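You operate a simulated robot arm through the tools that you are given. There is no shell and no other tool. Be economical: measure what you need, move in short steps, check, and stop when the job is done.

Carry out the task below with a simulated robot arm. There is one attempt and no reset: what you move stays moved.

TASK
Take the grey cap on the top of the far cart and put it away on the top of the end bench. Put the dark grey gasket from the tray beside the far bare engine in the blue crate on the far cart. Put the green filter on the top of the near cart away on the top of the end bench. Switch the call switch of station three on. Press the test button two times. Fetch the plastic spacer from the top of the short bench and set it in the grey parts tray there. Press the white key of the harness tester three times. Take the muffler from the top of the grey cabinet and put it on the top of the short bench. Take the blue filter on the top of the grey cabinet and put it away on the top of the end bench. The order is free. Set down upright: muffler.

The check looks at the end state, three seconds after you hand in, the way a careful person would. Anything else that was tipped, shoved, dropped, spilled or broken makes it a failure. Lids that push on must go on centred and level and be pressed home; caps that screw on are set level and turned clockwise until they are tight.

THE ROBOT
A 7-joint arm with a vacuum gripper on a trunk, on a base that drives. Base frame: it is fixed to the floor where the robot stands at the start and does not move with it; the origin is under the middle of the robot, x ahead of it, y to its left, z up; the surface under the hand at the start is at about z = 0.78. Readings come in m, degrees, newtons and seconds.
With the tool pointing down near the work surface it reaches from about 0.16 to 0.84 m from the robot's upright axis, wherever it stands. Its first joint turns from -166.0 to 166.0 degrees. Places, roughly: blue crate on the far cart (31x20x10 cm) [0.5, -0.6, 0.8]; blue filter (5x4x4 cm) [-4.7, -1.8, 0.9]; call switch of station three [-4.7, 0.7, 0.7]; dark grey gasket (4x4x2 cm) [-0.1, 1, 0.8]; green filter (5x4x4 cm) [-2.6, 0, 0.8]; grey cap (5x5x3 cm) [0.5, -0.2, 0.8]; grey parts tray (24x18x6 cm) [-5.9, -1.7, 0.9]; muffler (15x8x9 cm) [-5.2, -1.9, 0.9]; plastic spacer (6x6x5 cm) [-5.7, -1.8, 0.9]; test button [-5.9, -0.9, 0.9]; top of the end bench [0.6, -2.4, 0.8]; top of the short bench [-5.9, -1.8, 0.8]; white key of the harness tester [-6, -1.9, 0.9]. Payload 1.88 kg.
Tool frame: the origin (TCP) lies in the middle of the cups' lips, and z points out of the cups. The gripper has 1 cup of 0.032 m across, covering 0.032 by 0.032 m (tool x, y); the bellows give 0.014 m. With the vacuum on, a cup seals on a smooth face that it is pressed against (1 to 4 N); it does not hold porous or soft things. The pull reaches 41 N.
Orientation is that of the tool frame in the base frame, as a unit quaternion [w, x, y, z]. With the cups facing straight down, the tool's x points along the base's -x, its y along +y and its z along -z.

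THE INTERFACE
- The arm moves only by the tool play_rows. Its argument "motion" is a list of rows, each a list of 7 numbers: the turn, a rotation vector about the tool's x, y, z in units of 45 degrees (1.0 is 45 degrees), then the shift along the tool's x, y, z in units of 300 mm (1.0 is 300 mm), then the vacuum: 1 switches it on, 0 off. In form: [[wx, wy, wz, tx, ty, tz, vacuum], ...]. A call has 1 to 12 rows; each row is the pose to reach, as a shift and turn from the pose commanded when the call began, along the tool's axes at that moment. A call with a number of a shift or a turn outside -1 to 1 is refused whole. Rows are played at 5 a second. More than 0.05 m and 8.6 degrees between two rows, or a gripper value outside its range, and nothing of the call is played. A pose out of reach is approached as far as the arm can. The call stops where the force on the tool passes 40 N (or 10 N more than at its start, if that is more) or the arm is blocked; 0.2 s more then pass. The pull builds up within a second once a cup has sealed. Time passes only in rows, and 0.2 s behind the last, so rows that repeat a pose give it time. The reply holds the time, the measured pose of the TCP, the force on the tool along the base axes and the pull of the vacuum, in the units named above and with some noise, with the torque about the TCP (base axes, N m) and any sound that the robot's microphone picked up.
- Cameras (640 x 400 px; columns grow to the right, rows downward): "scene" is now at [0.0081, 0.1771, 1.5268]; the picture's right is [0.19, -0.98, 0.00], its down [-0.83, -0.16, -0.54] and it looks along [0.53, 0.10, -0.84] (base axes); focal length 214 px, centre (320, 200). "wrist" rides on the gripper at [0.082, 0.014, -0.216] in the tool frame; the picture's right is [-0.17, 0.99, 0.00], its down [-0.91, -0.15, -0.37] and it looks along [-0.37, -0.06, 0.93] (tool axes); focal length 243 px, centre (320, 200).
- camera(camera): a new picture of that camera. It takes no simulated time.
- lift_body(by): slides the trunk up (or, below 0, down) by that many m; the arm and the scene camera ride with it, the base frame stays. It gives what a move gives, with no picture.
- drive_base(legs): drives the robot by 1 to 6 legs, each [ahead, left, turn to the left] in m, m and degrees, along the robot's own axes; the way and the turn of a leg run together, so that a leg with both is an arc; at most 1.5 m and 180 degrees a leg. The arm and the cameras ride along, it lands a little off, and it stops where it bumps. It gives what a move gives.
- aim_head(pan, tilt): turns the head with the scene camera to pan (to the left, within 155 degrees either way) and tilt (down, from -29 to 69), counted from straight ahead of the robot. It gives what a move gives.
- pixel_to_xyz(camera, pixels): there is no depth. For up to 12 entries [column, row, z] of the newest picture of that camera ("zoom" is the newest enlarged one), the place [x, y] in the base frame at which the ray of that pixel passes the height z, good to about 0.002 m. It takes no simulated time.
- close_up(camera, box): a new picture of the part [left, top, right, bottom] of that camera's present view, enlarged. It takes no simulated time.
- sign_off(): hands the job in; it is judged then, once.

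Keep the steps short. Do not move on a guess: measure, check each grasp and each placing, and mend mistakes. In all there are 145 turns and 172 pictures (those below and enlarged ones count). Leave the vacuum off and the arm clear of the work at the hand-in unless told otherwise, and finish with a single line.

The tools are called after "Request:" as name(argument=value, ...) on one line, values as JSON. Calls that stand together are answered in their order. play_rows: Moves the arm, as the interface text tells. Its arguments: {"type":"object","properties":{"motion":{"type":"array","items":{"type":"array","items":{"type":"number"}}}},"required":["motion"]} The other tools are called the same way: lift_body (by) slides the trunk up or down; drive_base (legs) drives the base; aim_head (pan, tilt) turns the head that bears the scene camera; camera (camera) takes a picture; pixel_to_xyz (camera, pixels) gives the place at which the rays of pixels pass given heights; close_up (camera, box) takes an enlarged picture of a part of a camera's view; sign_off () hands the job in.

At the start:

```text
t: 0.0
ee_pos: [0.4774, -0.0258, 1.0243]
tool_rot: [0.001, 0.0, 1.0, -0.001]
force: [-0.5, -0.1, -0.5]
ft_torque: [0.0, -0.03, -0.01]
pull: 0.0
trunk travel left (down, up): [-0.5, 0.09]
robot x, y, heading: [0.0028, 0.0013, -0.1]
head pan, tilt: [11.0, 57.3]
```

scene: 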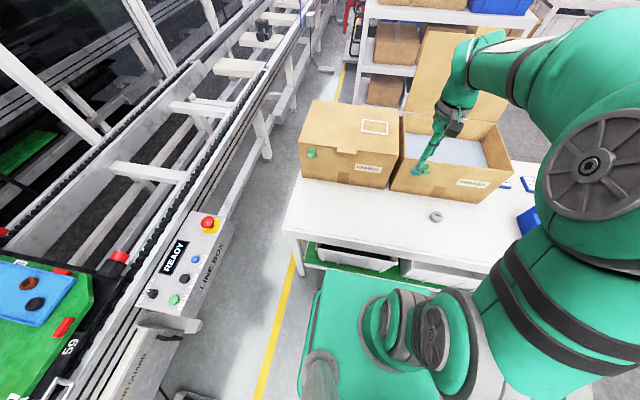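
wrist: 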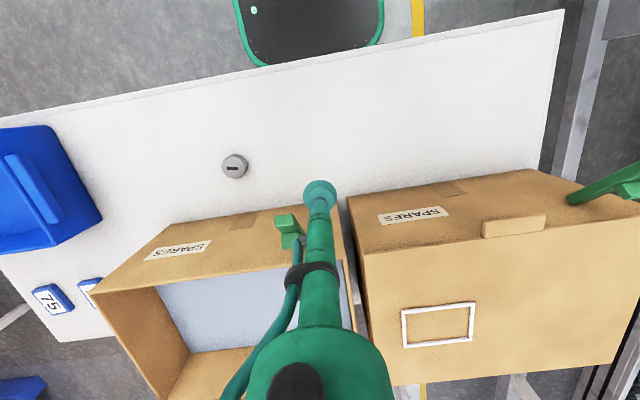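

The grey cap shows at wrist (234,166) and scene (435,217). I'll measure it on both cameras.

Request:
pixel_to_xyz(camera="wrist", pixels=[[234, 162, 0.81], [234, 162, 0.8], [236, 176, 0.78], [60, 250, 0.88], [320, 195, 1.02], [105, 218, 0.88], [350, 210, 0.9]])

Request:
pixel_to_xyz(camera="scene", pixels=[[435, 215, 0.81], [435, 215, 0.8], [302, 238, 0.78], [520, 215, 0.88]])

Request:
close_up(camera="wrist", box=[160, 110, 320, 210])

Request:
aim_head(pan=-40, tilt=40)

Request:
camera(camera="scene")

```text
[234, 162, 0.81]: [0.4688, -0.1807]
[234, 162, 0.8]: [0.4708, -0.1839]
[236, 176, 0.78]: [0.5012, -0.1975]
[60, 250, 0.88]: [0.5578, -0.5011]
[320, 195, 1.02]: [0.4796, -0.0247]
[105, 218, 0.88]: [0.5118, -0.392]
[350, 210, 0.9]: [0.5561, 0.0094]
```

```text
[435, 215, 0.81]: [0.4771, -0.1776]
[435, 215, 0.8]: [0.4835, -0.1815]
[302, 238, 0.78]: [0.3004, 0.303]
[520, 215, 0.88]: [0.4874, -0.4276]
```

```text
4.00 times, centred on (240, 160) of wrist
```

zoom: 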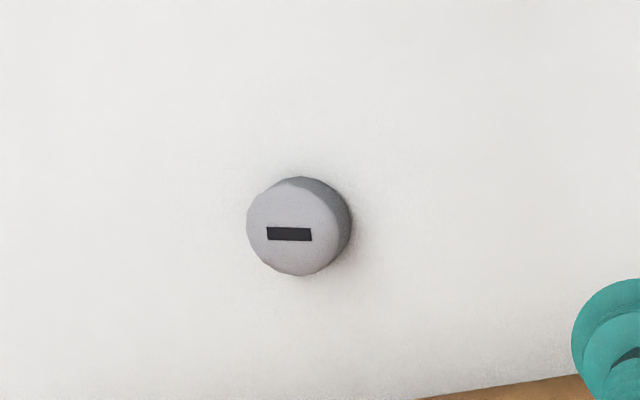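

```text
t: 1.2
ee_pos: [0.4774, -0.0264, 1.0237]
tool_rot: [0.001, 0.0, 1.0, 0.0]
force: [-0.6, -0.2, -0.3]
ft_torque: [0.01, -0.01, 0.02]
pull: 0.0
trunk travel left (down, up): [-0.5, 0.09]
robot x, y, heading: [-0.0061, 0.0008, 0.0]
head pan, tilt: [-40.0, 40.0]
```

```text
168 pictures are left
```

scene: 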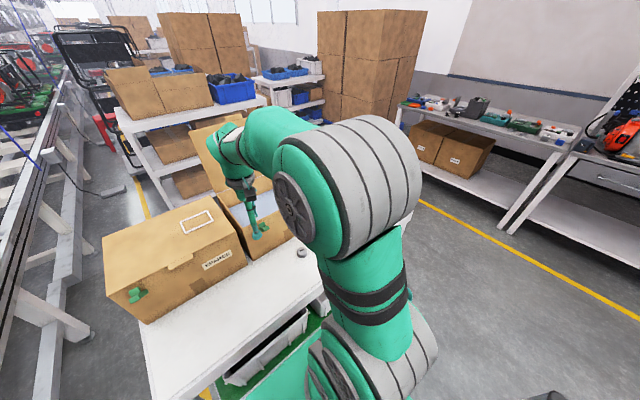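

The cap is 5 cm wide with its top centre near (0.478,-0.180). I'll move above it at z≈0.90 and look again.

Request:
play_rows(motion=[[0, 0, 0, 0, -0.15, 0, 0], [0, 0, 0, 0, -0.3, 0, 0], [0, 0, 0, 0, -0.45, 0, 0], [0, 0, 0, -0.003, -0.515, 0.1, 0], [0, 0, 0, -0.003, -0.515, 0.25, 0], [0, 0, 0, -0.003, -0.515, 0.4, 0], [0, 0, 0, -0.003, -0.515, 0.4, 0]])

Request:
camera(camera="wrist")

```text
t: 2.8
ee_pos: [0.4783, -0.1825, 0.903]
tool_rot: [0.0, 0.0, 1.0, -0.001]
force: [0.0, -0.4, -0.9]
ft_torque: [-0.01, 0.03, -0.02]
pull: 0.1
trunk travel left (down, up): [-0.5, 0.09]
robot x, y, heading: [-0.0013, 0.0004, -0.0]
head pan, tilt: [-40.0, 40.0]
```

```text
167 pictures are left
```

wrist: 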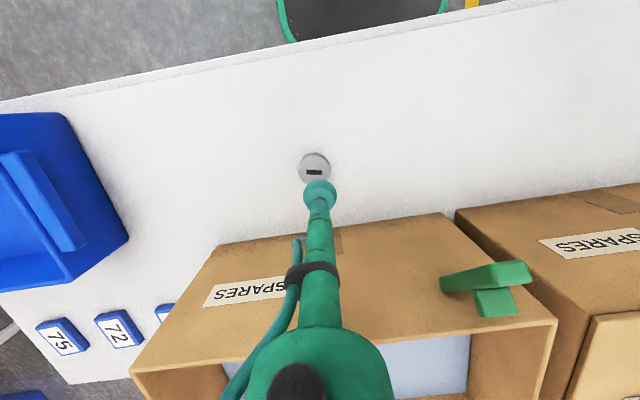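

Request:
close_up(camera="wrist", box=[280, 140, 360, 190])

Request:
pixel_to_xyz(camera="wrist", pixels=[[314, 169, 0.81], [314, 169, 0.8], [314, 165, 0.81], [314, 173, 0.81]])

```text
8.00 times, centred on (320, 165) of wrist
```

zoom: 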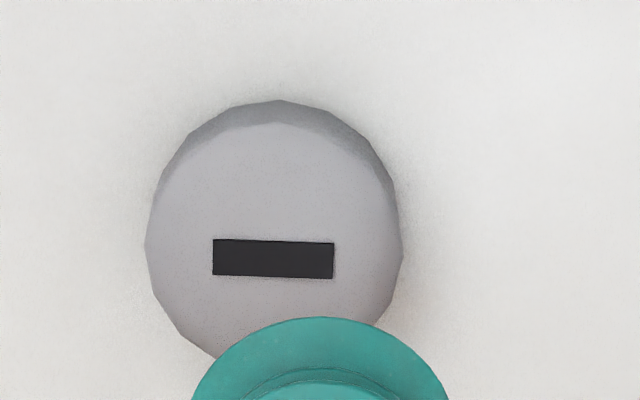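

```text
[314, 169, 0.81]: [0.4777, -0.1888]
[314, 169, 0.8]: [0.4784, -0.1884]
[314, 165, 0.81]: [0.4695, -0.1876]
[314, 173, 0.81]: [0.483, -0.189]
```

Cap top centre ≈ (0.480,-0.189). I'll come down with the vacuum on and press lightly.

Request:
play_rows(motion=[[0, 0, 0, -0.006, -0.022, 0.1, 0], [0, 0, 0, -0.006, -0.022, 0.23, 1], [0, 0, 0, -0.006, -0.022, 0.29, 1], [0, 0, 0, -0.006, -0.022, 0.31, 1], [0, 0, 0, -0.006, -0.022, 0.325, 1], [0, 0, 0, -0.006, -0.022, 0.325, 1], [0, 0, 0, -0.006, -0.022, 0.325, 1], [0, 0, 0, -0.006, -0.022, 0.325, 1]])

```text
t: 4.6
ee_pos: [0.4808, -0.1883, 0.806]
tool_rot: [0.0, 0.001, 1.0, 0.0]
force: [0.3, 0.0, 1.5]
ft_torque: [-0.02, 0.01, 0.0]
pull: 40.6
trunk travel left (down, up): [-0.5, 0.09]
robot x, y, heading: [-0.0013, -0.0025, -0.1]
head pan, tilt: [-40.0, 40.0]
```

Sealed at 40.6 N. I'll lift it and pull back from the cart.

Request:
play_rows(motion=[[0, 0, 0, 0, 0, -0.05, 1], [0, 0, 0, 0, 0, -0.2, 1], [0, 0, 0, 0, 0, -0.35, 1], [0, 0, 0, 0, 0, -0.5, 1], [0, 0, 0, 0, 0, -0.65, 1], [0, 0, 0, 0, 0, -0.8, 1], [0, 0, 0, 0.1, 0, -0.9, 1], [0, 0, 0, 0.2, 0.1, -0.9, 1]])

Request:
drive_base(legs=[[-0.45, 0, 0], [0, 0, -90], [1.0, 0, 0]])

Request:
aim_head(pan=25, tilt=35)

Request:
camera(camera="scene")

Request:
camera(camera="wrist")

```text
t: 6.4
ee_pos: [0.4161, -0.157, 1.077]
tool_rot: [0.0, 0.001, 1.0, 0.001]
force: [0.2, 0.4, -0.3]
ft_torque: [0.05, 0.04, -0.01]
pull: 40.3
trunk travel left (down, up): [-0.5, 0.09]
robot x, y, heading: [-0.0007, 0.0029, 0.1]
head pan, tilt: [-40.0, 40.0]
```

```text
t: 17.6
ee_pos: [-0.5611, -1.423, 1.0768]
tool_rot: [0.0, 0.697, 0.717, 0.0]
force: [0.3, 0.4, 0.4]
ft_torque: [-0.01, 0.04, -0.01]
pull: 40.9
trunk travel left (down, up): [-0.5, 0.09]
robot x, y, heading: [-0.4196, -1.0024, -88.1]
head pan, tilt: [-40.0, 40.0]
```

```text
t: 19.0
ee_pos: [-0.5607, -1.4225, 1.0747]
tool_rot: [0.0, 0.696, 0.718, 0.0]
force: [0.5, -0.1, -1.2]
ft_torque: [-0.01, 0.05, 0.0]
pull: 40.8
trunk travel left (down, up): [-0.5, 0.09]
robot x, y, heading: [-0.4177, -0.9992, -88.3]
head pan, tilt: [25.0, 35.0]
```

```text
165 pictures are left
```

scene: 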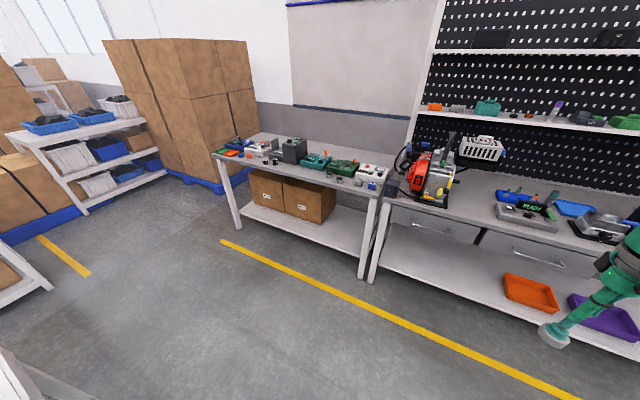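

```text
164 pictures are left
```

wrist: 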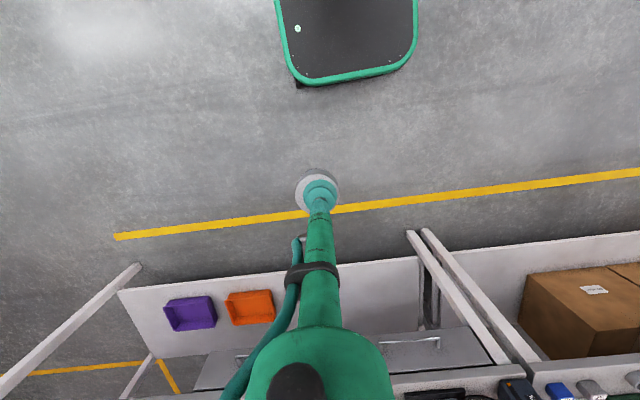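

The end bench is the smaller one at (300,160) with parts on it. I'll zoom in and measure its extent.

Request:
close_up(camera="scene", box=[200, 110, 420, 248])

Request:
pixel_to_xyz(camera="scene", pixels=[[214, 155, 0.8], [372, 196, 0.8], [262, 133, 0.8], [398, 165, 0.8], [362, 183, 0.8], [330, 180, 0.8]])

```text
2.90 times, centred on (310, 179) of scene
```

zoom: 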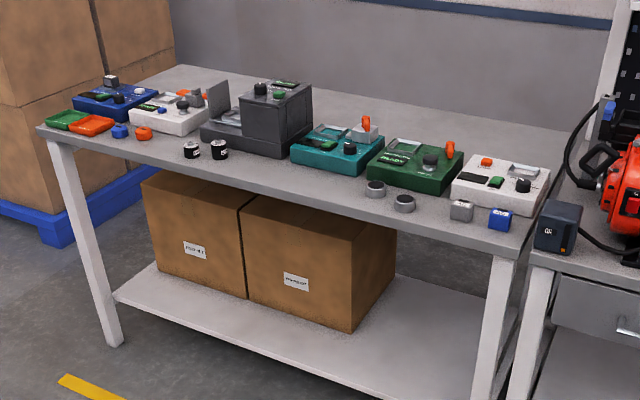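

```text
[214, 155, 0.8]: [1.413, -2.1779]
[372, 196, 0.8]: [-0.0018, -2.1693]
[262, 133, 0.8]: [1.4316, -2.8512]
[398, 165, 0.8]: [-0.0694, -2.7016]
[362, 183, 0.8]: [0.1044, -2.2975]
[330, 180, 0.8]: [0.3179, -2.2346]
```

I'll drive to in front of the bench gap (x≈0.55) and look at it from above.

Request:
drive_base(legs=[[0, 0.98, -1.7], [0.6, 0, 0]])

Request:
aim_head(pan=15, tilt=50)

Request:
camera(camera="scene")

Request:
camera(camera="wrist")

```text
t: 22.3
ee_pos: [-0.0059, -1.4344, 1.0768]
tool_rot: [0.001, 0.657, 0.754, 0.0]
force: [-0.2, 0.1, -1.1]
ft_torque: [0.0, 0.0, 0.0]
pull: 40.8
trunk travel left (down, up): [-0.5, 0.09]
robot x, y, heading: [0.093, -1.0004, -82.0]
head pan, tilt: [25.0, 35.0]
stopped in leg 1: the robot was blocked; the commanded pose is now the measured one
```

```text
t: 23.1
ee_pos: [-0.0059, -1.4345, 1.0762]
tool_rot: [0.001, 0.656, 0.755, 0.0]
force: [0.3, 0.5, -0.1]
ft_torque: [-0.01, -0.01, -0.04]
pull: 41.1
trunk travel left (down, up): [-0.5, 0.09]
robot x, y, heading: [0.0899, -1.0005, -81.9]
head pan, tilt: [15.0, 50.0]
```

```text
162 pictures are left
```

scene: 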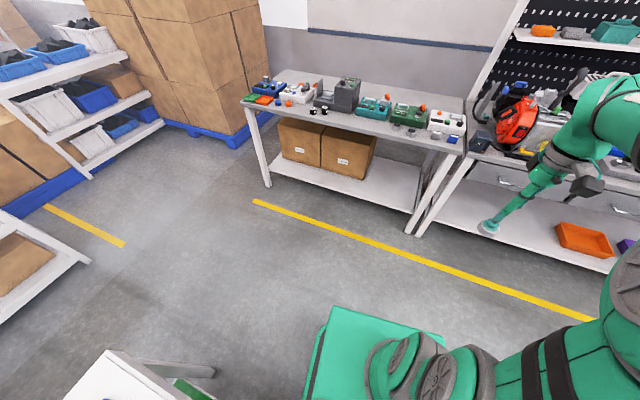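

```text
161 pictures are left
```

wrist: 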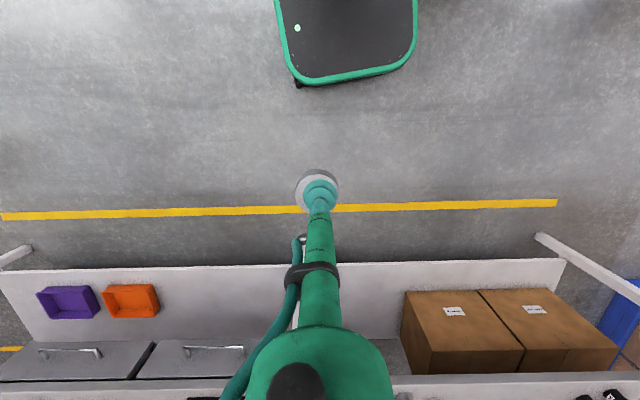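

I clipped the far cart's corner, so I'll move ahead first and then left.

Request:
drive_base(legs=[[0.55, -0.05, -8], [0.05, 0.4, 0]])

Request:
camera(camera="scene")

Request:
camera(camera="wrist")

```text
t: 28.3
ee_pos: [0.3149, -2.012, 1.0767]
tool_rot: [0.001, 0.711, 0.703, 0.0]
force: [0.6, -0.1, 0.0]
ft_torque: [0.0, -0.02, -0.01]
pull: 41.1
trunk travel left (down, up): [-0.5, 0.09]
robot x, y, heading: [0.4762, -1.5963, -90.8]
head pan, tilt: [15.0, 50.0]
```

```text
160 pictures are left
```

scene: 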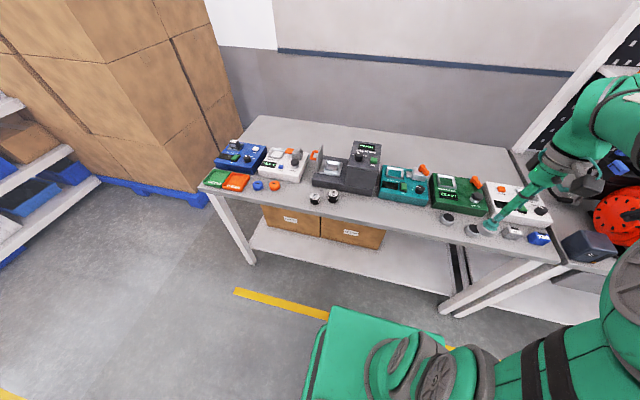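

```text
159 pictures are left
```

wrist: 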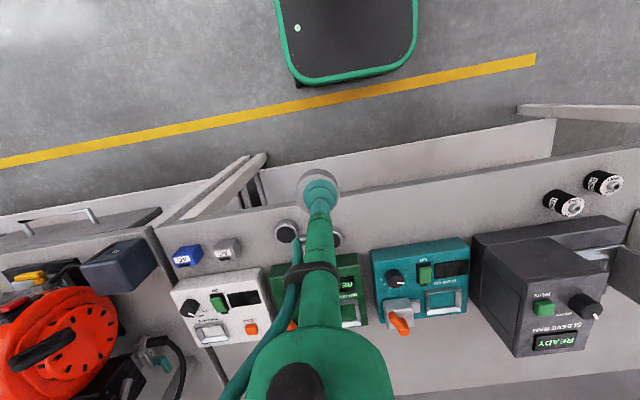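

Free strip at wrist columns 360–540, row ≈200. I'll measure places there.

Request:
pixel_to_xyz(camera="wrist", pixels=[[400, 215, 0.78], [450, 210, 0.78], [500, 200, 0.78], [400, 180, 0.78], [400, 245, 0.78], [335, 240, 0.8], [562, 202, 0.82]])

Request:
pixel_to_xyz(camera="scene", pixels=[[400, 212, 0.78], [400, 228, 0.78], [447, 217, 0.8], [472, 229, 0.8], [415, 196, 0.78], [332, 195, 0.82]])

```text
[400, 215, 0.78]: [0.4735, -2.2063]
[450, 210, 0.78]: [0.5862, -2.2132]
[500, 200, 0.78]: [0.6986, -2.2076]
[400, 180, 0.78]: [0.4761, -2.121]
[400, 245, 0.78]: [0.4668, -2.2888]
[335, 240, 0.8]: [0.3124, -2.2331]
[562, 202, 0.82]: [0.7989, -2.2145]
```

```text
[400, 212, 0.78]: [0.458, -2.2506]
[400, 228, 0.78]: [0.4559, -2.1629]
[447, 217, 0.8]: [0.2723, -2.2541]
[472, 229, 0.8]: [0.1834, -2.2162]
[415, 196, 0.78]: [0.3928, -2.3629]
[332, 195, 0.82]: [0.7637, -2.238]
```

I'll bring the cap above (0.47,-2.20) at the same height and check with the wrist camera.

Request:
play_rows(motion=[[0, 0, 0, -0.1, 0.1, 0, 1], [0, 0, 0, -0.2, 0.2, 0, 1], [0, 0, 0, -0.3, 0.3, 0, 1], [0, 0, 0, -0.4, 0.4, 0, 1], [0, 0, 0, -0.5, 0.5, 0, 1], [0, 0, 0, -0.63, 0.517, 0.1, 1], [0, 0, 0, -0.63, 0.517, 0.25, 1], [0, 0, 0, -0.63, 0.517, 0.4, 1], [0, 0, 0, -0.63, 0.517, 0.4, 1]])

Request:
camera(camera="wrist")

Request:
camera(camera="scene")

```text
t: 30.3
ee_pos: [0.4684, -2.2051, 0.9573]
tool_rot: [0.001, 0.712, 0.703, 0.0]
force: [-0.1, 0.3, -0.8]
ft_torque: [-0.01, 0.04, 0.01]
pull: 41.0
trunk travel left (down, up): [-0.5, 0.09]
robot x, y, heading: [0.4749, -1.5971, -90.8]
head pan, tilt: [15.0, 50.0]
```

```text
158 pictures are left
```

wrist: 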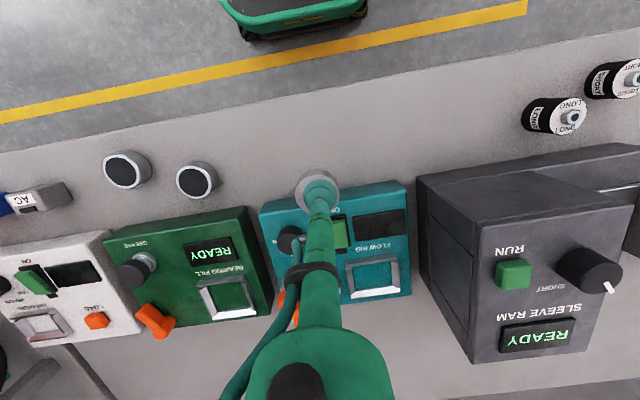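

```text
157 pictures are left
```

scene: 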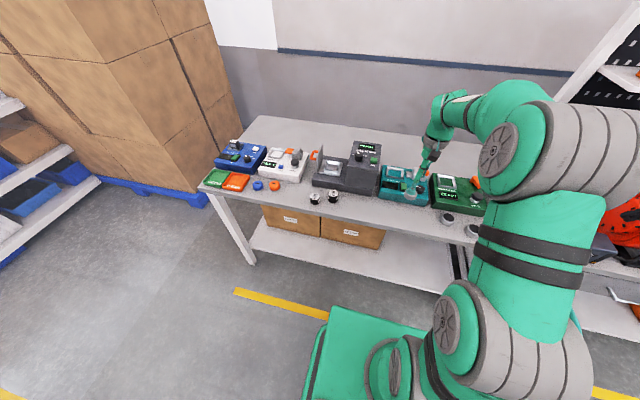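

Request:
pixel_to_xyz(camera="wrist", pixels=[[320, 90, 0.78], [320, 150, 0.78], [262, 212, 0.78], [405, 180, 0.78], [415, 180, 0.78], [400, 150, 0.78], [450, 150, 0.78], [540, 130, 0.78], [197, 182, 0.81], [126, 170, 0.81], [400, 85, 0.78]])

Request:
pixel_to_xyz(camera="scene", pixels=[[447, 217, 0.81], [472, 230, 0.81], [379, 197, 0.78], [400, 233, 0.78]])

```text
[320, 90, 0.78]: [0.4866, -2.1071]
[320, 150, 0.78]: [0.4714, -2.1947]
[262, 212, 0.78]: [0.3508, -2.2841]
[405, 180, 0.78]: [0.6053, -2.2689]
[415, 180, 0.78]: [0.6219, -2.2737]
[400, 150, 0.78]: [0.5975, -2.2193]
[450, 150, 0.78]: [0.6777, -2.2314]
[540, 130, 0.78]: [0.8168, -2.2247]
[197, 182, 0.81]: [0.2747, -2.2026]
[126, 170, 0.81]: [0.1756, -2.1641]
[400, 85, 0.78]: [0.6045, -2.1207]
```

```text
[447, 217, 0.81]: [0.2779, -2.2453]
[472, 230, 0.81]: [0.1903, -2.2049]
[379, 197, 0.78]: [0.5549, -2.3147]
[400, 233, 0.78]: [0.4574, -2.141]
```

The bench top seems higher than 0.78 (about 0.83). I'll go down in small steps over (0.47,-2.18) and read the force.

Request:
play_rows(motion=[[0, 0, 0, 0.083, 0, 0.0, 1], [0, 0, 0, 0.083, 0, 0.15, 1], [0, 0, 0, 0.083, 0, 0.23, 1], [0, 0, 0, 0.083, 0, 0.26, 1], [0, 0, 0, 0.083, 0, 0.28, 1], [0, 0, 0, 0.083, 0, 0.28, 1]])

Request:
close_up(camera="scene", box=[340, 150, 500, 250])

Request:
camera(camera="wrist")

```text
t: 31.7
ee_pos: [0.4685, -2.1794, 0.8757]
tool_rot: [0.002, 0.712, 0.703, -0.002]
force: [0.5, 1.0, 12.0]
ft_torque: [0.07, 0.11, -0.02]
pull: 40.6
trunk travel left (down, up): [-0.5, 0.09]
robot x, y, heading: [0.4766, -1.5994, -90.8]
head pan, tilt: [15.0, 50.0]
```

```text
4.00 times, centred on (420, 200) of scene
```

zoom: 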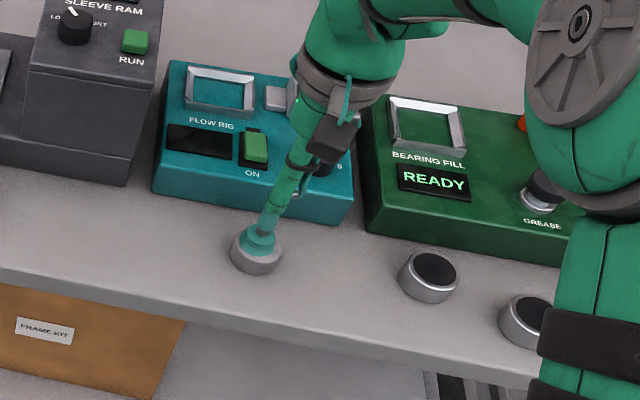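

```text
155 pictures are left
```

wrist: 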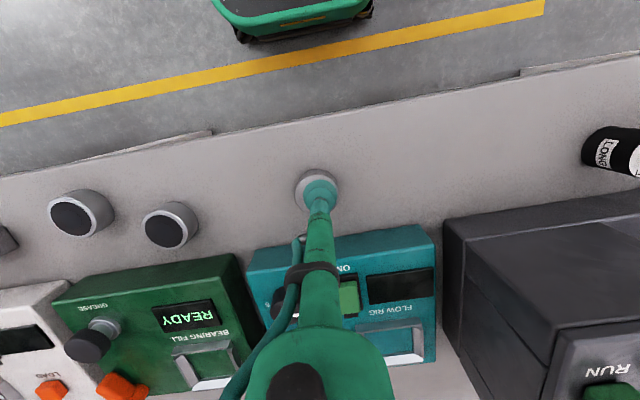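

Contact is made (12 N) with the cap on the bench. Bench top ≈0.85. I'll release and rise.

Request:
play_rows(motion=[[0, 0, 0, 0, 0, -0.01, 0], [0, 0, 0, 0, 0, -0.01, 0], [0, 0, 0, 0, 0, -0.01, 0], [0, 0, 0, 0, 0, -0.05, 0], [0, 0, 0, 0, 0, -0.2, 0], [0, 0, 0, 0, 0, -0.35, 0], [0, 0, 0, 0, 0, -0.5, 0], [0, 0, 0, 0.1, 0, -0.65, 0], [0, 0, 0, 0.25, 0, -0.75, 0], [0, 0, 0, 0.4, 0, -0.75, 0]])

Request:
camera(camera="wrist")

```text
refused: row 8 steps farther than a row can; nothing moved
```

```text
154 pictures are left
```

wrist: 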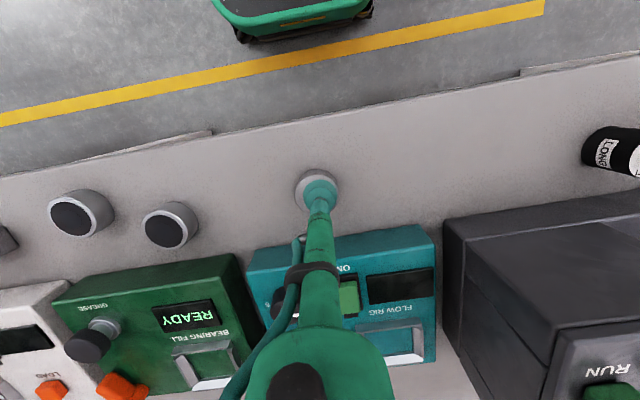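

One row step was too long, so I'm repeating with shorter ones.

Request:
play_rows(motion=[[0, 0, 0, 0, 0, -0.01, 0], [0, 0, 0, 0, 0, -0.01, 0], [0, 0, 0, 0, 0, -0.01, 0], [0, 0, 0, 0, 0, -0.05, 0], [0, 0, 0, 0, 0, -0.2, 0], [0, 0, 0, 0, 0, -0.35, 0], [0, 0, 0, 0, 0, -0.5, 0], [0, 0, 0, 0.08, 0, -0.6, 0], [0, 0, 0, 0.2, 0, -0.7, 0], [0, 0, 0, 0.33, 0, -0.75, 0], [0, 0, 0, 0.46, 0, -0.75, 0]])

Request:
camera(camera="wrist")

```text
t: 34.1
ee_pos: [0.4678, -2.0416, 1.0986]
tool_rot: [0.001, 0.711, 0.703, 0.0]
force: [-0.1, 0.8, -0.2]
ft_torque: [0.03, 0.0, 0.02]
pull: 0.0
trunk travel left (down, up): [-0.5, 0.09]
robot x, y, heading: [0.4808, -1.6005, -90.8]
head pan, tilt: [15.0, 50.0]
```

```text
153 pictures are left
```

wrist: 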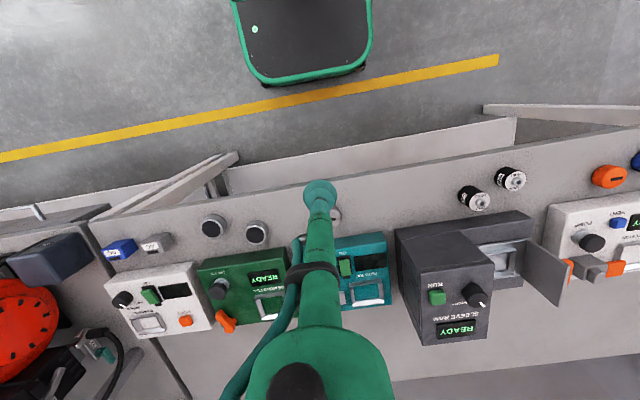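

The cap stands at (333,214). Next is the gasket; I'll drive back round to face the conveyor.

Request:
drive_base(legs=[[-0.2, 0, 0], [0, -0.98, 0], [-1.3, 0, 0], [0, 0, 179]])

Request:
aim_head(pan=0, tilt=45)

Request:
camera(camera="scene")

Request:
camera(camera="wrist")

```text
t: 53.9
ee_pos: [-0.4649, 0.3568, 1.0982]
tool_rot: [0.0, 0.71, -0.704, -0.001]
force: [-0.1, -0.2, 0.5]
ft_torque: [0.02, -0.02, 0.01]
pull: 0.1
trunk travel left (down, up): [-0.5, 0.09]
robot x, y, heading: [-0.4645, -0.088, 90.5]
head pan, tilt: [15.0, 50.0]
```

```text
t: 54.7
ee_pos: [-0.4655, 0.3569, 1.0974]
tool_rot: [0.001, 0.71, -0.704, -0.001]
force: [-0.6, -0.4, 0.9]
ft_torque: [0.01, 0.04, -0.02]
pull: 0.0
trunk travel left (down, up): [-0.5, 0.09]
robot x, y, heading: [-0.4603, -0.0832, 90.3]
head pan, tilt: [0.0, 45.0]
```

```text
152 pictures are left
```

scene: 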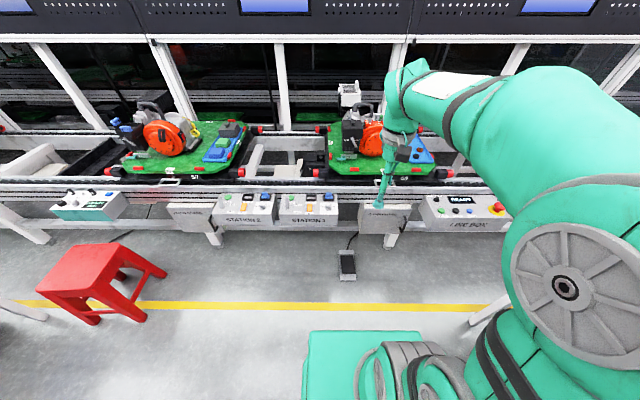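

```text
151 pictures are left
```

wrist: 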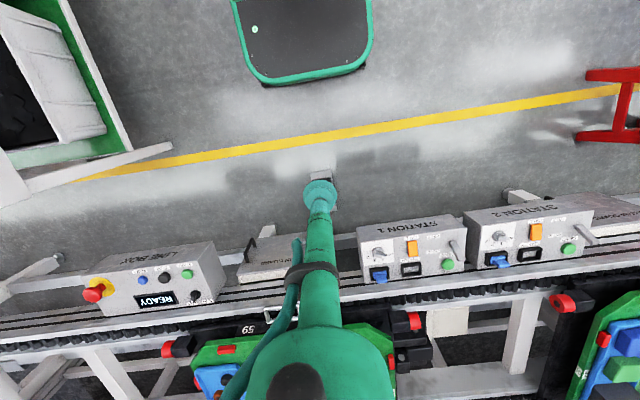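

I'll measure pedal, boxes and cart edge before driving nearer.

Request:
pixel_to_xyz(camera="scene", pixels=[[345, 278, 0.05], [390, 244, 0.4], [300, 225, 0.7], [460, 225, 0.7], [425, 150, 0.8], [420, 175, 0.8], [520, 330, 0.1]])

Request:
pixel_to_xyz(camera="wrist", pixels=[[125, 150, 0.78], [170, 145, 0.0], [320, 175, 0.05], [200, 380, 0.8], [230, 375, 0.8], [100, 285, 0.75]])

Request:
close_up(camera="scene", box=[310, 80, 510, 205])

```text
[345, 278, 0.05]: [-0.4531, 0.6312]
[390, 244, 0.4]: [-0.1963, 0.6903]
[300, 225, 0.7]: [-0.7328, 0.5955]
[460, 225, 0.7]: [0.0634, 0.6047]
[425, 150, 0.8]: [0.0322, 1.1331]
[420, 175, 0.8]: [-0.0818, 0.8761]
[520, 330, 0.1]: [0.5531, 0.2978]
```

```text
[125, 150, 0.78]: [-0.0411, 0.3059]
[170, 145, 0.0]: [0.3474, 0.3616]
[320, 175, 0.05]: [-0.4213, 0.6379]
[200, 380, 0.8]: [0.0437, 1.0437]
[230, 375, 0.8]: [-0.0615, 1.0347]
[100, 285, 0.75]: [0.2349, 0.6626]
```

```text
3.20 times, centred on (410, 142) of scene
```

zoom: 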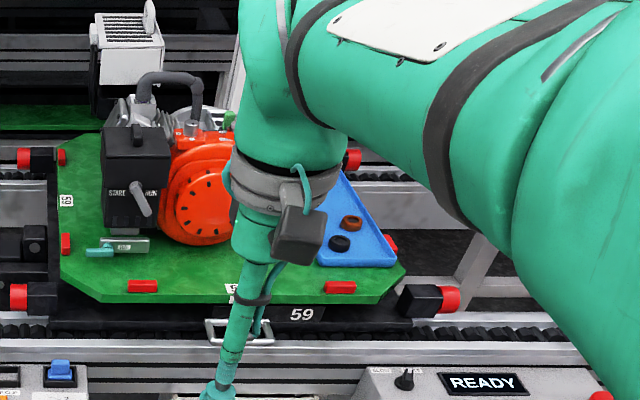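

Request:
pixel_to_xyz(camera="scene", pixels=[[360, 331, 0.2], [360, 331, 0.35], [416, 155, 0.8], [416, 155, 0.82]])

Request:
pixel_to_xyz(camera="wrist", pixels=[[320, 82, 0.2], [320, 82, 0.35]])

```text
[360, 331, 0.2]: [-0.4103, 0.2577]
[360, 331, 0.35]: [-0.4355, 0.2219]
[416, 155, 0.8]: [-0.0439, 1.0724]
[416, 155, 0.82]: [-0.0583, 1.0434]
```

```text
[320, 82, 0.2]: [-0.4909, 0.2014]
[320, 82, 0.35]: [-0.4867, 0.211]
```

The base reaches 0.30 m ahead. I'll move to about (-0.12,0.25).

Request:
drive_base(legs=[[0, -0.34, 0], [0.33, 0, 0]])

Request:
aim_head(pan=0, tilt=50)

Request:
camera(camera="wrist")

Request:
camera(camera="scene")

```text
t: 58.7
ee_pos: [-0.1306, 0.6979, 1.0985]
tool_rot: [0.0, 0.711, -0.703, -0.001]
force: [-0.2, 0.5, 0.0]
ft_torque: [0.0, 0.04, 0.03]
pull: 0.1
trunk travel left (down, up): [-0.5, 0.09]
robot x, y, heading: [-0.1305, 0.2533, 90.9]
head pan, tilt: [0.0, 45.0]
```

```text
t: 59.4
ee_pos: [-0.1311, 0.6971, 1.0982]
tool_rot: [0.0, 0.711, -0.703, -0.002]
force: [0.5, -0.1, 0.0]
ft_torque: [0.01, -0.03, 0.0]
pull: 0.0
trunk travel left (down, up): [-0.5, 0.09]
robot x, y, heading: [-0.1262, 0.251, 91.1]
head pan, tilt: [0.0, 50.0]
```

```text
149 pictures are left
```

wrist: 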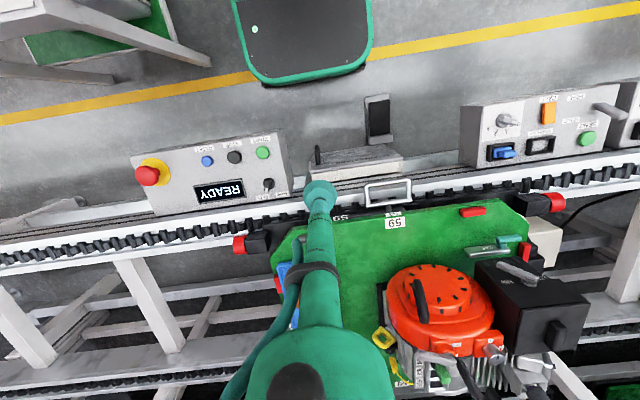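

```text
148 pictures are left
```

scene: 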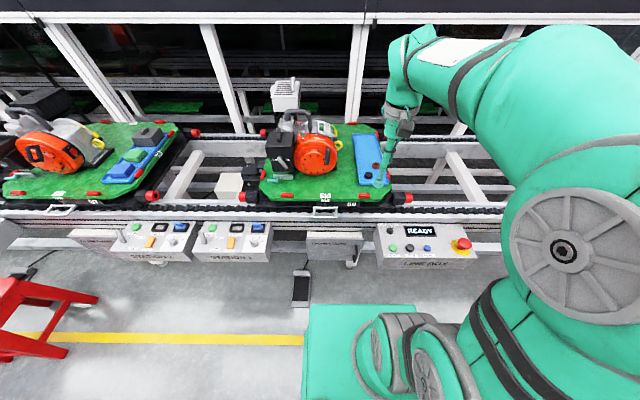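

Request:
close_up(camera="scene", box=[320, 110, 430, 210])

```text
4.00 times, centred on (375, 160) of scene
```

zoom: 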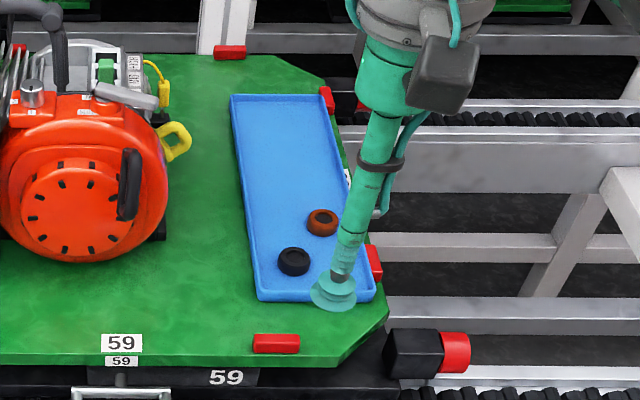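

Request:
pixel_to_xyz(camera="scene", pixels=[[368.5, 174, 0.8], [368.5, 174, 0.82], [368.5, 174, 0.84], [375.5, 165, 0.82], [341, 185, 0.78]])

Request:
play_rows(motion=[[0, 0, 0, -0.12, -0.1, 0, 0], [0, 0, 0, -0.24, -0.2, 0, 0], [0, 0, 0, -0.36, -0.28, 0, 0], [0, 0, 0, -0.5, -0.28, 0.05, 0], [0, 0, 0, -0.65, -0.28, 0.1, 0], [0, 0, 0, -0.65, -0.28, 0.1, 0]])

Request:
camera(camera="wrist")

```text
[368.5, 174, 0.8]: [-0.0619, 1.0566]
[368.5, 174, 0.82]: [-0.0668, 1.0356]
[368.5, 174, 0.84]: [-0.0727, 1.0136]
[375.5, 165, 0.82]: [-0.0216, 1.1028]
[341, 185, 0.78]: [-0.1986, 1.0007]
```

```text
t: 60.8
ee_pos: [-0.0516, 0.8931, 1.0673]
tool_rot: [0.0, 0.712, -0.702, -0.001]
force: [-0.8, 0.9, 0.0]
ft_torque: [-0.02, 0.01, -0.03]
pull: 0.1
trunk travel left (down, up): [-0.5, 0.09]
robot x, y, heading: [-0.1265, 0.25, 90.8]
head pan, tilt: [0.0, 50.0]
```

```text
146 pictures are left
```

wrist: 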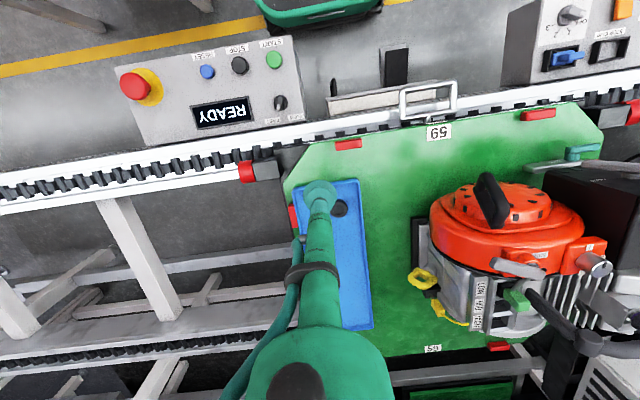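

Request:
play_rows(motion=[[0, 0, 0, 0, -0.15, 0.1, 0], [0, 0, 0, 0, -0.15, 0.2, 0], [0, 0, 0, 0, -0.15, 0.2, 0]])

Request:
close_up(camera="wrist", box=[280, 140, 440, 240])

```text
refused: row 1 steps farther than a row can; nothing moved
```

```text
4.00 times, centred on (360, 190) of wrist
```

zoom: 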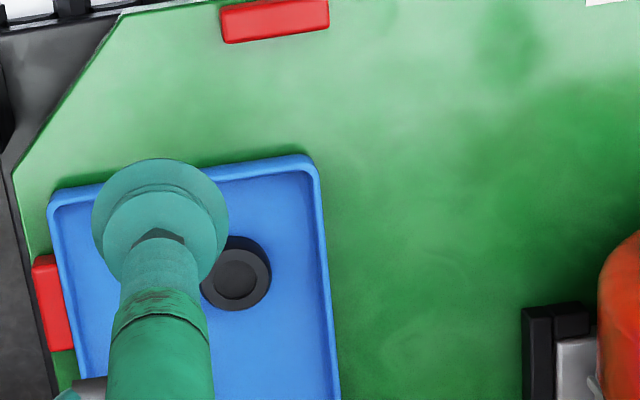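

Request:
pixel_to_xyz(camera="wrist", pixels=[[339.2, 208.7, 0.8], [339.2, 208.7, 0.82], [339.2, 208.7, 0.84], [339.2, 208.7, 0.86]])

```text
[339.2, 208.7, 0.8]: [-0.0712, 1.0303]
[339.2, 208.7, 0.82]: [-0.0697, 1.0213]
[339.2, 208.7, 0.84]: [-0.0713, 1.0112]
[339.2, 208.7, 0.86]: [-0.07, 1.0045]
```

Both views agree: gasket top at (-0.071,1.011,0.842). I'll go above it to z=0.90.

Request:
play_rows(motion=[[0, 0, 0, -0.13, 0.03, 0, 0], [0, 0, 0, -0.26, 0.06, 0, 0], [0, 0, 0, -0.393, 0.06, 0.05, 0], [0, 0, 0, -0.393, 0.06, 0.2, 0], [0, 0, 0, -0.393, 0.06, 0.35, 0], [0, 0, 0, -0.393, 0.06, 0.5, 0], [0, 0, 0, -0.393, 0.06, 0.56, 0], [0, 0, 0, -0.393, 0.06, 0.56, 0]])

Request:
camera(camera="wrist")

Request:
close_up(camera="wrist", box=[270, 140, 370, 240])

Request:
close_up(camera="scene", box=[340, 140, 420, 200])

```text
t: 62.6
ee_pos: [-0.0706, 1.0123, 0.9018]
tool_rot: [0.0, 0.712, -0.703, -0.002]
force: [0.2, -0.1, 0.5]
ft_torque: [0.0, 0.01, -0.01]
pull: 0.1
trunk travel left (down, up): [-0.5, 0.09]
robot x, y, heading: [-0.1303, 0.2527, 90.8]
head pan, tilt: [0.0, 50.0]
```

```text
144 pictures are left
```

wrist: 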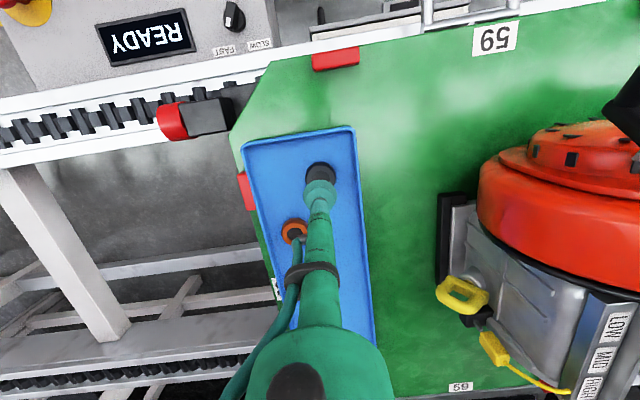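

```text
4.00 times, centred on (320, 190) of wrist
```

zoom: 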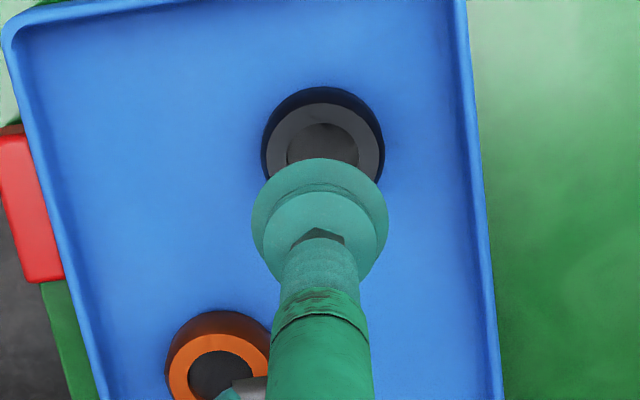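

```text
6.67 times, centred on (380, 170) of scene
```

zoom: 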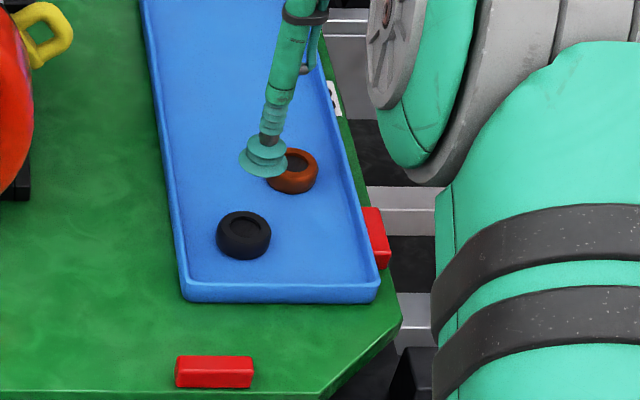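

Request:
pixel_to_xyz(camera="wrist", pixels=[[320.5, 179, 0.82], [320.5, 179, 0.83], [320.5, 179, 0.84], [320.5, 179, 0.85], [320, 190, 0.9]])

Request:
pixel_to_xyz(camera="zoom", pixels=[[246, 224, 0.82], [246, 224, 0.83], [246, 224, 0.84], [246, 224, 0.85]])

```text
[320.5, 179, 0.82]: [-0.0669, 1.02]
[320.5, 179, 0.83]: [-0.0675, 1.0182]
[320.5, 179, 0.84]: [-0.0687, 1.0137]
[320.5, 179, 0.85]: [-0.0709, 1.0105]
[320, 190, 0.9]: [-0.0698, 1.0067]
```

```text
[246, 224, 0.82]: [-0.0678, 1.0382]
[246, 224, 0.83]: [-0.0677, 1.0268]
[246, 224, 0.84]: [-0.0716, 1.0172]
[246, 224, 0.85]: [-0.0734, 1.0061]
```

Aligned within a millimetre or two. I'll descend and press with the vacuum on.

Request:
play_rows(motion=[[0, 0, 0, -0.003, 0, 0.1, 0], [0, 0, 0, -0.003, 0, 0.17, 1], [0, 0, 0, -0.003, 0, 0.2, 1], [0, 0, 0, -0.003, 0, 0.215, 1], [0, 0, 0, -0.003, 0, 0.215, 1], [0, 0, 0, -0.003, 0, 0.215, 1], [0, 0, 0, -0.003, 0, 0.215, 1]])

```text
t: 64.2
ee_pos: [-0.0703, 1.0134, 0.8375]
tool_rot: [-0.001, 0.711, -0.703, -0.001]
force: [-1.1, 3.7, 6.8]
ft_torque: [0.02, 0.0, 0.02]
pull: 40.7
trunk travel left (down, up): [-0.5, 0.09]
robot x, y, heading: [-0.1266, 0.2498, 90.7]
head pan, tilt: [0.0, 50.0]
```

Sealed at 40.7 N. I'll lift, pull back and drive to the far cart's crate.

Request:
play_rows(motion=[[0, 0, 0, 0, 0, -0.05, 1], [0, 0, 0, 0, 0, -0.2, 1], [0, 0, 0, 0, 0, -0.35, 1], [0, 0, 0, 0, 0, -0.5, 1], [0, 0, 0, 0, 0, -0.65, 1], [0, 0, 0, 0, 0, -0.8, 1], [0, 0, 0, 0.15, 0, -0.85, 1], [0, 0, 0, 0.3, 0, -0.85, 1], [0, 0, 0, 0.45, 0, -0.85, 1], [0, 0, 0, 0.6, 0, -0.85, 1], [0, 0, 0, 0.75, 0, -0.85, 1], [0, 0, 0, 0.9, 0, -0.85, 1]])

Request:
drive_base(legs=[[-0.4, 0, 0], [0, 0, -90.7], [0.1, -0.2, 0]])

Request:
aim_head(pan=-15, tilt=55)

Request:
camera(camera="scene")

Request:
camera(camera="wrist")

```text
t: 66.8
ee_pos: [-0.0659, 0.7427, 1.0918]
tool_rot: [0.0, 0.711, -0.703, -0.001]
force: [-1.1, 0.8, -0.9]
ft_torque: [-0.04, 0.02, 0.02]
pull: 41.2
trunk travel left (down, up): [-0.5, 0.09]
robot x, y, heading: [-0.1307, 0.2513, 90.5]
head pan, tilt: [0.0, 50.0]
```

```text
t: 74.4
ee_pos: [0.4662, -0.412, 1.0919]
tool_rot: [0.002, 0.003, 1.0, 0.001]
force: [-0.6, -0.1, -0.9]
ft_torque: [-0.01, 0.01, 0.0]
pull: 41.1
trunk travel left (down, up): [-0.5, 0.09]
robot x, y, heading: [-0.0204, -0.3435, -0.3]
head pan, tilt: [0.0, 50.0]
```

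```text
t: 75.2
ee_pos: [0.4655, -0.4136, 1.0916]
tool_rot: [0.0, 0.002, 1.0, 0.001]
force: [-0.4, -0.1, -1.1]
ft_torque: [0.02, -0.02, 0.02]
pull: 41.1
trunk travel left (down, up): [-0.5, 0.09]
robot x, y, heading: [-0.0189, -0.343, -0.2]
head pan, tilt: [-15.0, 55.0]
```

```text
141 pictures are left
```

scene: 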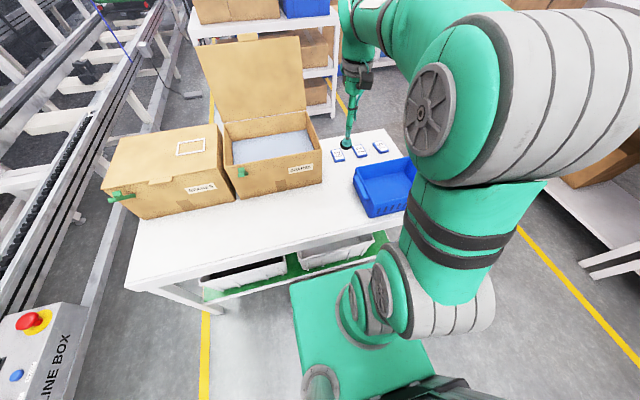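

```text
140 pictures are left
```

wrist: 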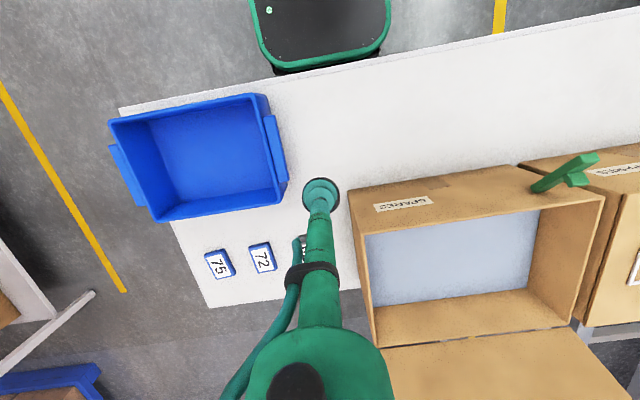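

The crate is empty. I'll measure its floor centre and rim.

Request:
pixel_to_xyz(camera="wrist", pixels=[[210, 150, 0.79], [165, 200, 0.79], [270, 185, 0.79], [150, 120, 0.79], [262, 100, 0.88], [285, 185, 0.88], [110, 122, 0.88], [160, 220, 0.88]])

```text
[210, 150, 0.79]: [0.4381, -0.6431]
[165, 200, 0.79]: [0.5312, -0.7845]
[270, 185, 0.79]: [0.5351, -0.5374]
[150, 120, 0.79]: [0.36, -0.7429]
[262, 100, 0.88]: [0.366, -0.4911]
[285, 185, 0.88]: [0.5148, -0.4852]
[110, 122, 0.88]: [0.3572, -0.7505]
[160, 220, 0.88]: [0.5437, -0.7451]
```

Request:
play_rows(motion=[[0, 0, 0, 0.02, -0.15, 0, 1], [0, 0, 0, 0.04, -0.3, 0, 1], [0, 0, 0, 0.06, -0.45, 0, 1], [0, 0, 0, 0.068, -0.6, 0, 1], [0, 0, 0, 0.068, -0.72, 0.05, 1], [0, 0, 0, 0.068, -0.72, 0.2, 1], [0, 0, 0, 0.068, -0.72, 0.35, 1], [0, 0, 0, 0.068, -0.72, 0.5, 1], [0, 0, 0, 0.068, -0.72, 0.65, 1], [0, 0, 0, 0.068, -0.72, 0.78, 1], [0, 0, 0, 0.068, -0.72, 0.86, 1], [0, 0, 0, 0.068, -0.72, 0.89, 1]])

Request:
camera(camera="wrist")

```text
t: 77.8
ee_pos: [0.4452, -0.6265, 0.8268]
tool_rot: [0.001, 0.003, 1.0, 0.001]
force: [-0.1, 0.4, -0.4]
ft_torque: [-0.01, 0.0, 0.0]
pull: 40.4
trunk travel left (down, up): [-0.5, 0.09]
robot x, y, heading: [-0.0242, -0.344, -0.3]
head pan, tilt: [-15.0, 55.0]
```

```text
139 pictures are left
```

wrist: 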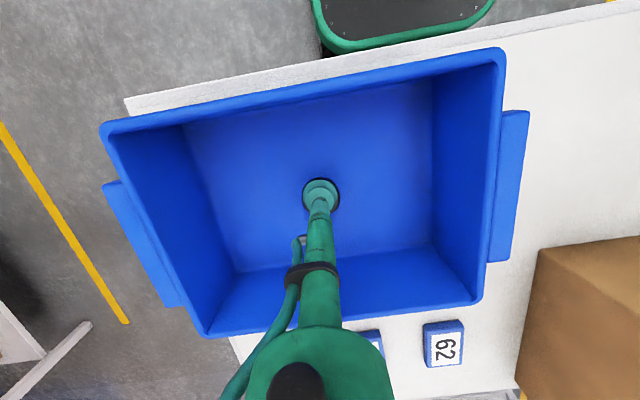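

Centred in the crate. Now down in small steps until contact.

Request:
play_rows(motion=[[0, 0, 0, 0, 0, 0.03, 1], [0, 0, 0, 0, 0, 0.05, 1], [0, 0, 0, 0, 0, 0.06, 1], [0, 0, 0, 0, 0, 0.06, 1]])

```text
t: 78.8
ee_pos: [0.4449, -0.6292, 0.8054]
tool_rot: [0.0, 0.003, 1.0, 0.0]
force: [0.4, -1.0, -0.4]
ft_torque: [-0.01, 0.0, -0.01]
pull: 40.0
trunk travel left (down, up): [-0.5, 0.09]
robot x, y, heading: [-0.0234, -0.343, -0.4]
head pan, tilt: [-15.0, 55.0]
```

Request:
play_rows(motion=[[0, 0, 0, 0, 0, 0.015, 1], [0, 0, 0, 0, 0, 0.03, 1], [0, 0, 0, 0, 0, 0.03, 1]])

```text
t: 79.6
ee_pos: [0.4463, -0.6286, 0.7996]
tool_rot: [0.003, 0.003, 1.0, -0.001]
force: [-3.6, 1.0, 28.8]
ft_torque: [0.09, -0.04, -0.01]
pull: 41.1
trunk travel left (down, up): [-0.5, 0.09]
robot x, y, heading: [-0.0229, -0.3412, -0.3]
head pan, tilt: [-15.0, 55.0]
```

Firm contact. I'll release, rise and look.

Request:
play_rows(motion=[[0, 0, 0, 0, 0, -0.015, 0], [0, 0, 0, 0, 0, -0.015, 0], [0, 0, 0, 0, 0, -0.015, 0], [0, 0, 0, 0, 0, -0.06, 0], [0, 0, 0, 0, 0, -0.2, 0], [0, 0, 0, 0, 0, -0.35, 0], [0, 0, 0, 0, 0, -0.5, 0], [0, 0, 0, 0, 0, -0.65, 0], [0, 0, 0, 0, 0, -0.8, 0], [0, 0, 0, 0, 0, -0.95, 0], [0, 0, 0, 0, 0.1, -1, 0], [0, 0, 0, 0, 0.25, -1, 0]])

Request:
camera(camera="wrist")

```text
t: 82.2
ee_pos: [0.4423, -0.552, 1.1006]
tool_rot: [0.0, 0.004, 1.0, 0.001]
force: [0.1, -0.8, 0.4]
ft_torque: [0.02, 0.0, 0.03]
pull: 0.1
trunk travel left (down, up): [-0.5, 0.09]
robot x, y, heading: [-0.022, -0.3436, -0.4]
head pan, tilt: [-15.0, 55.0]
```

```text
138 pictures are left
```

wrist: 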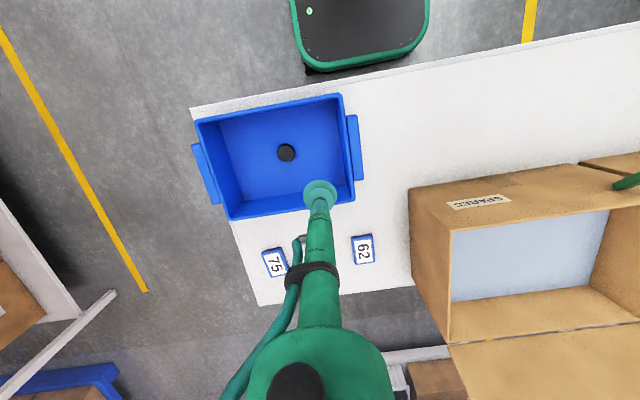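

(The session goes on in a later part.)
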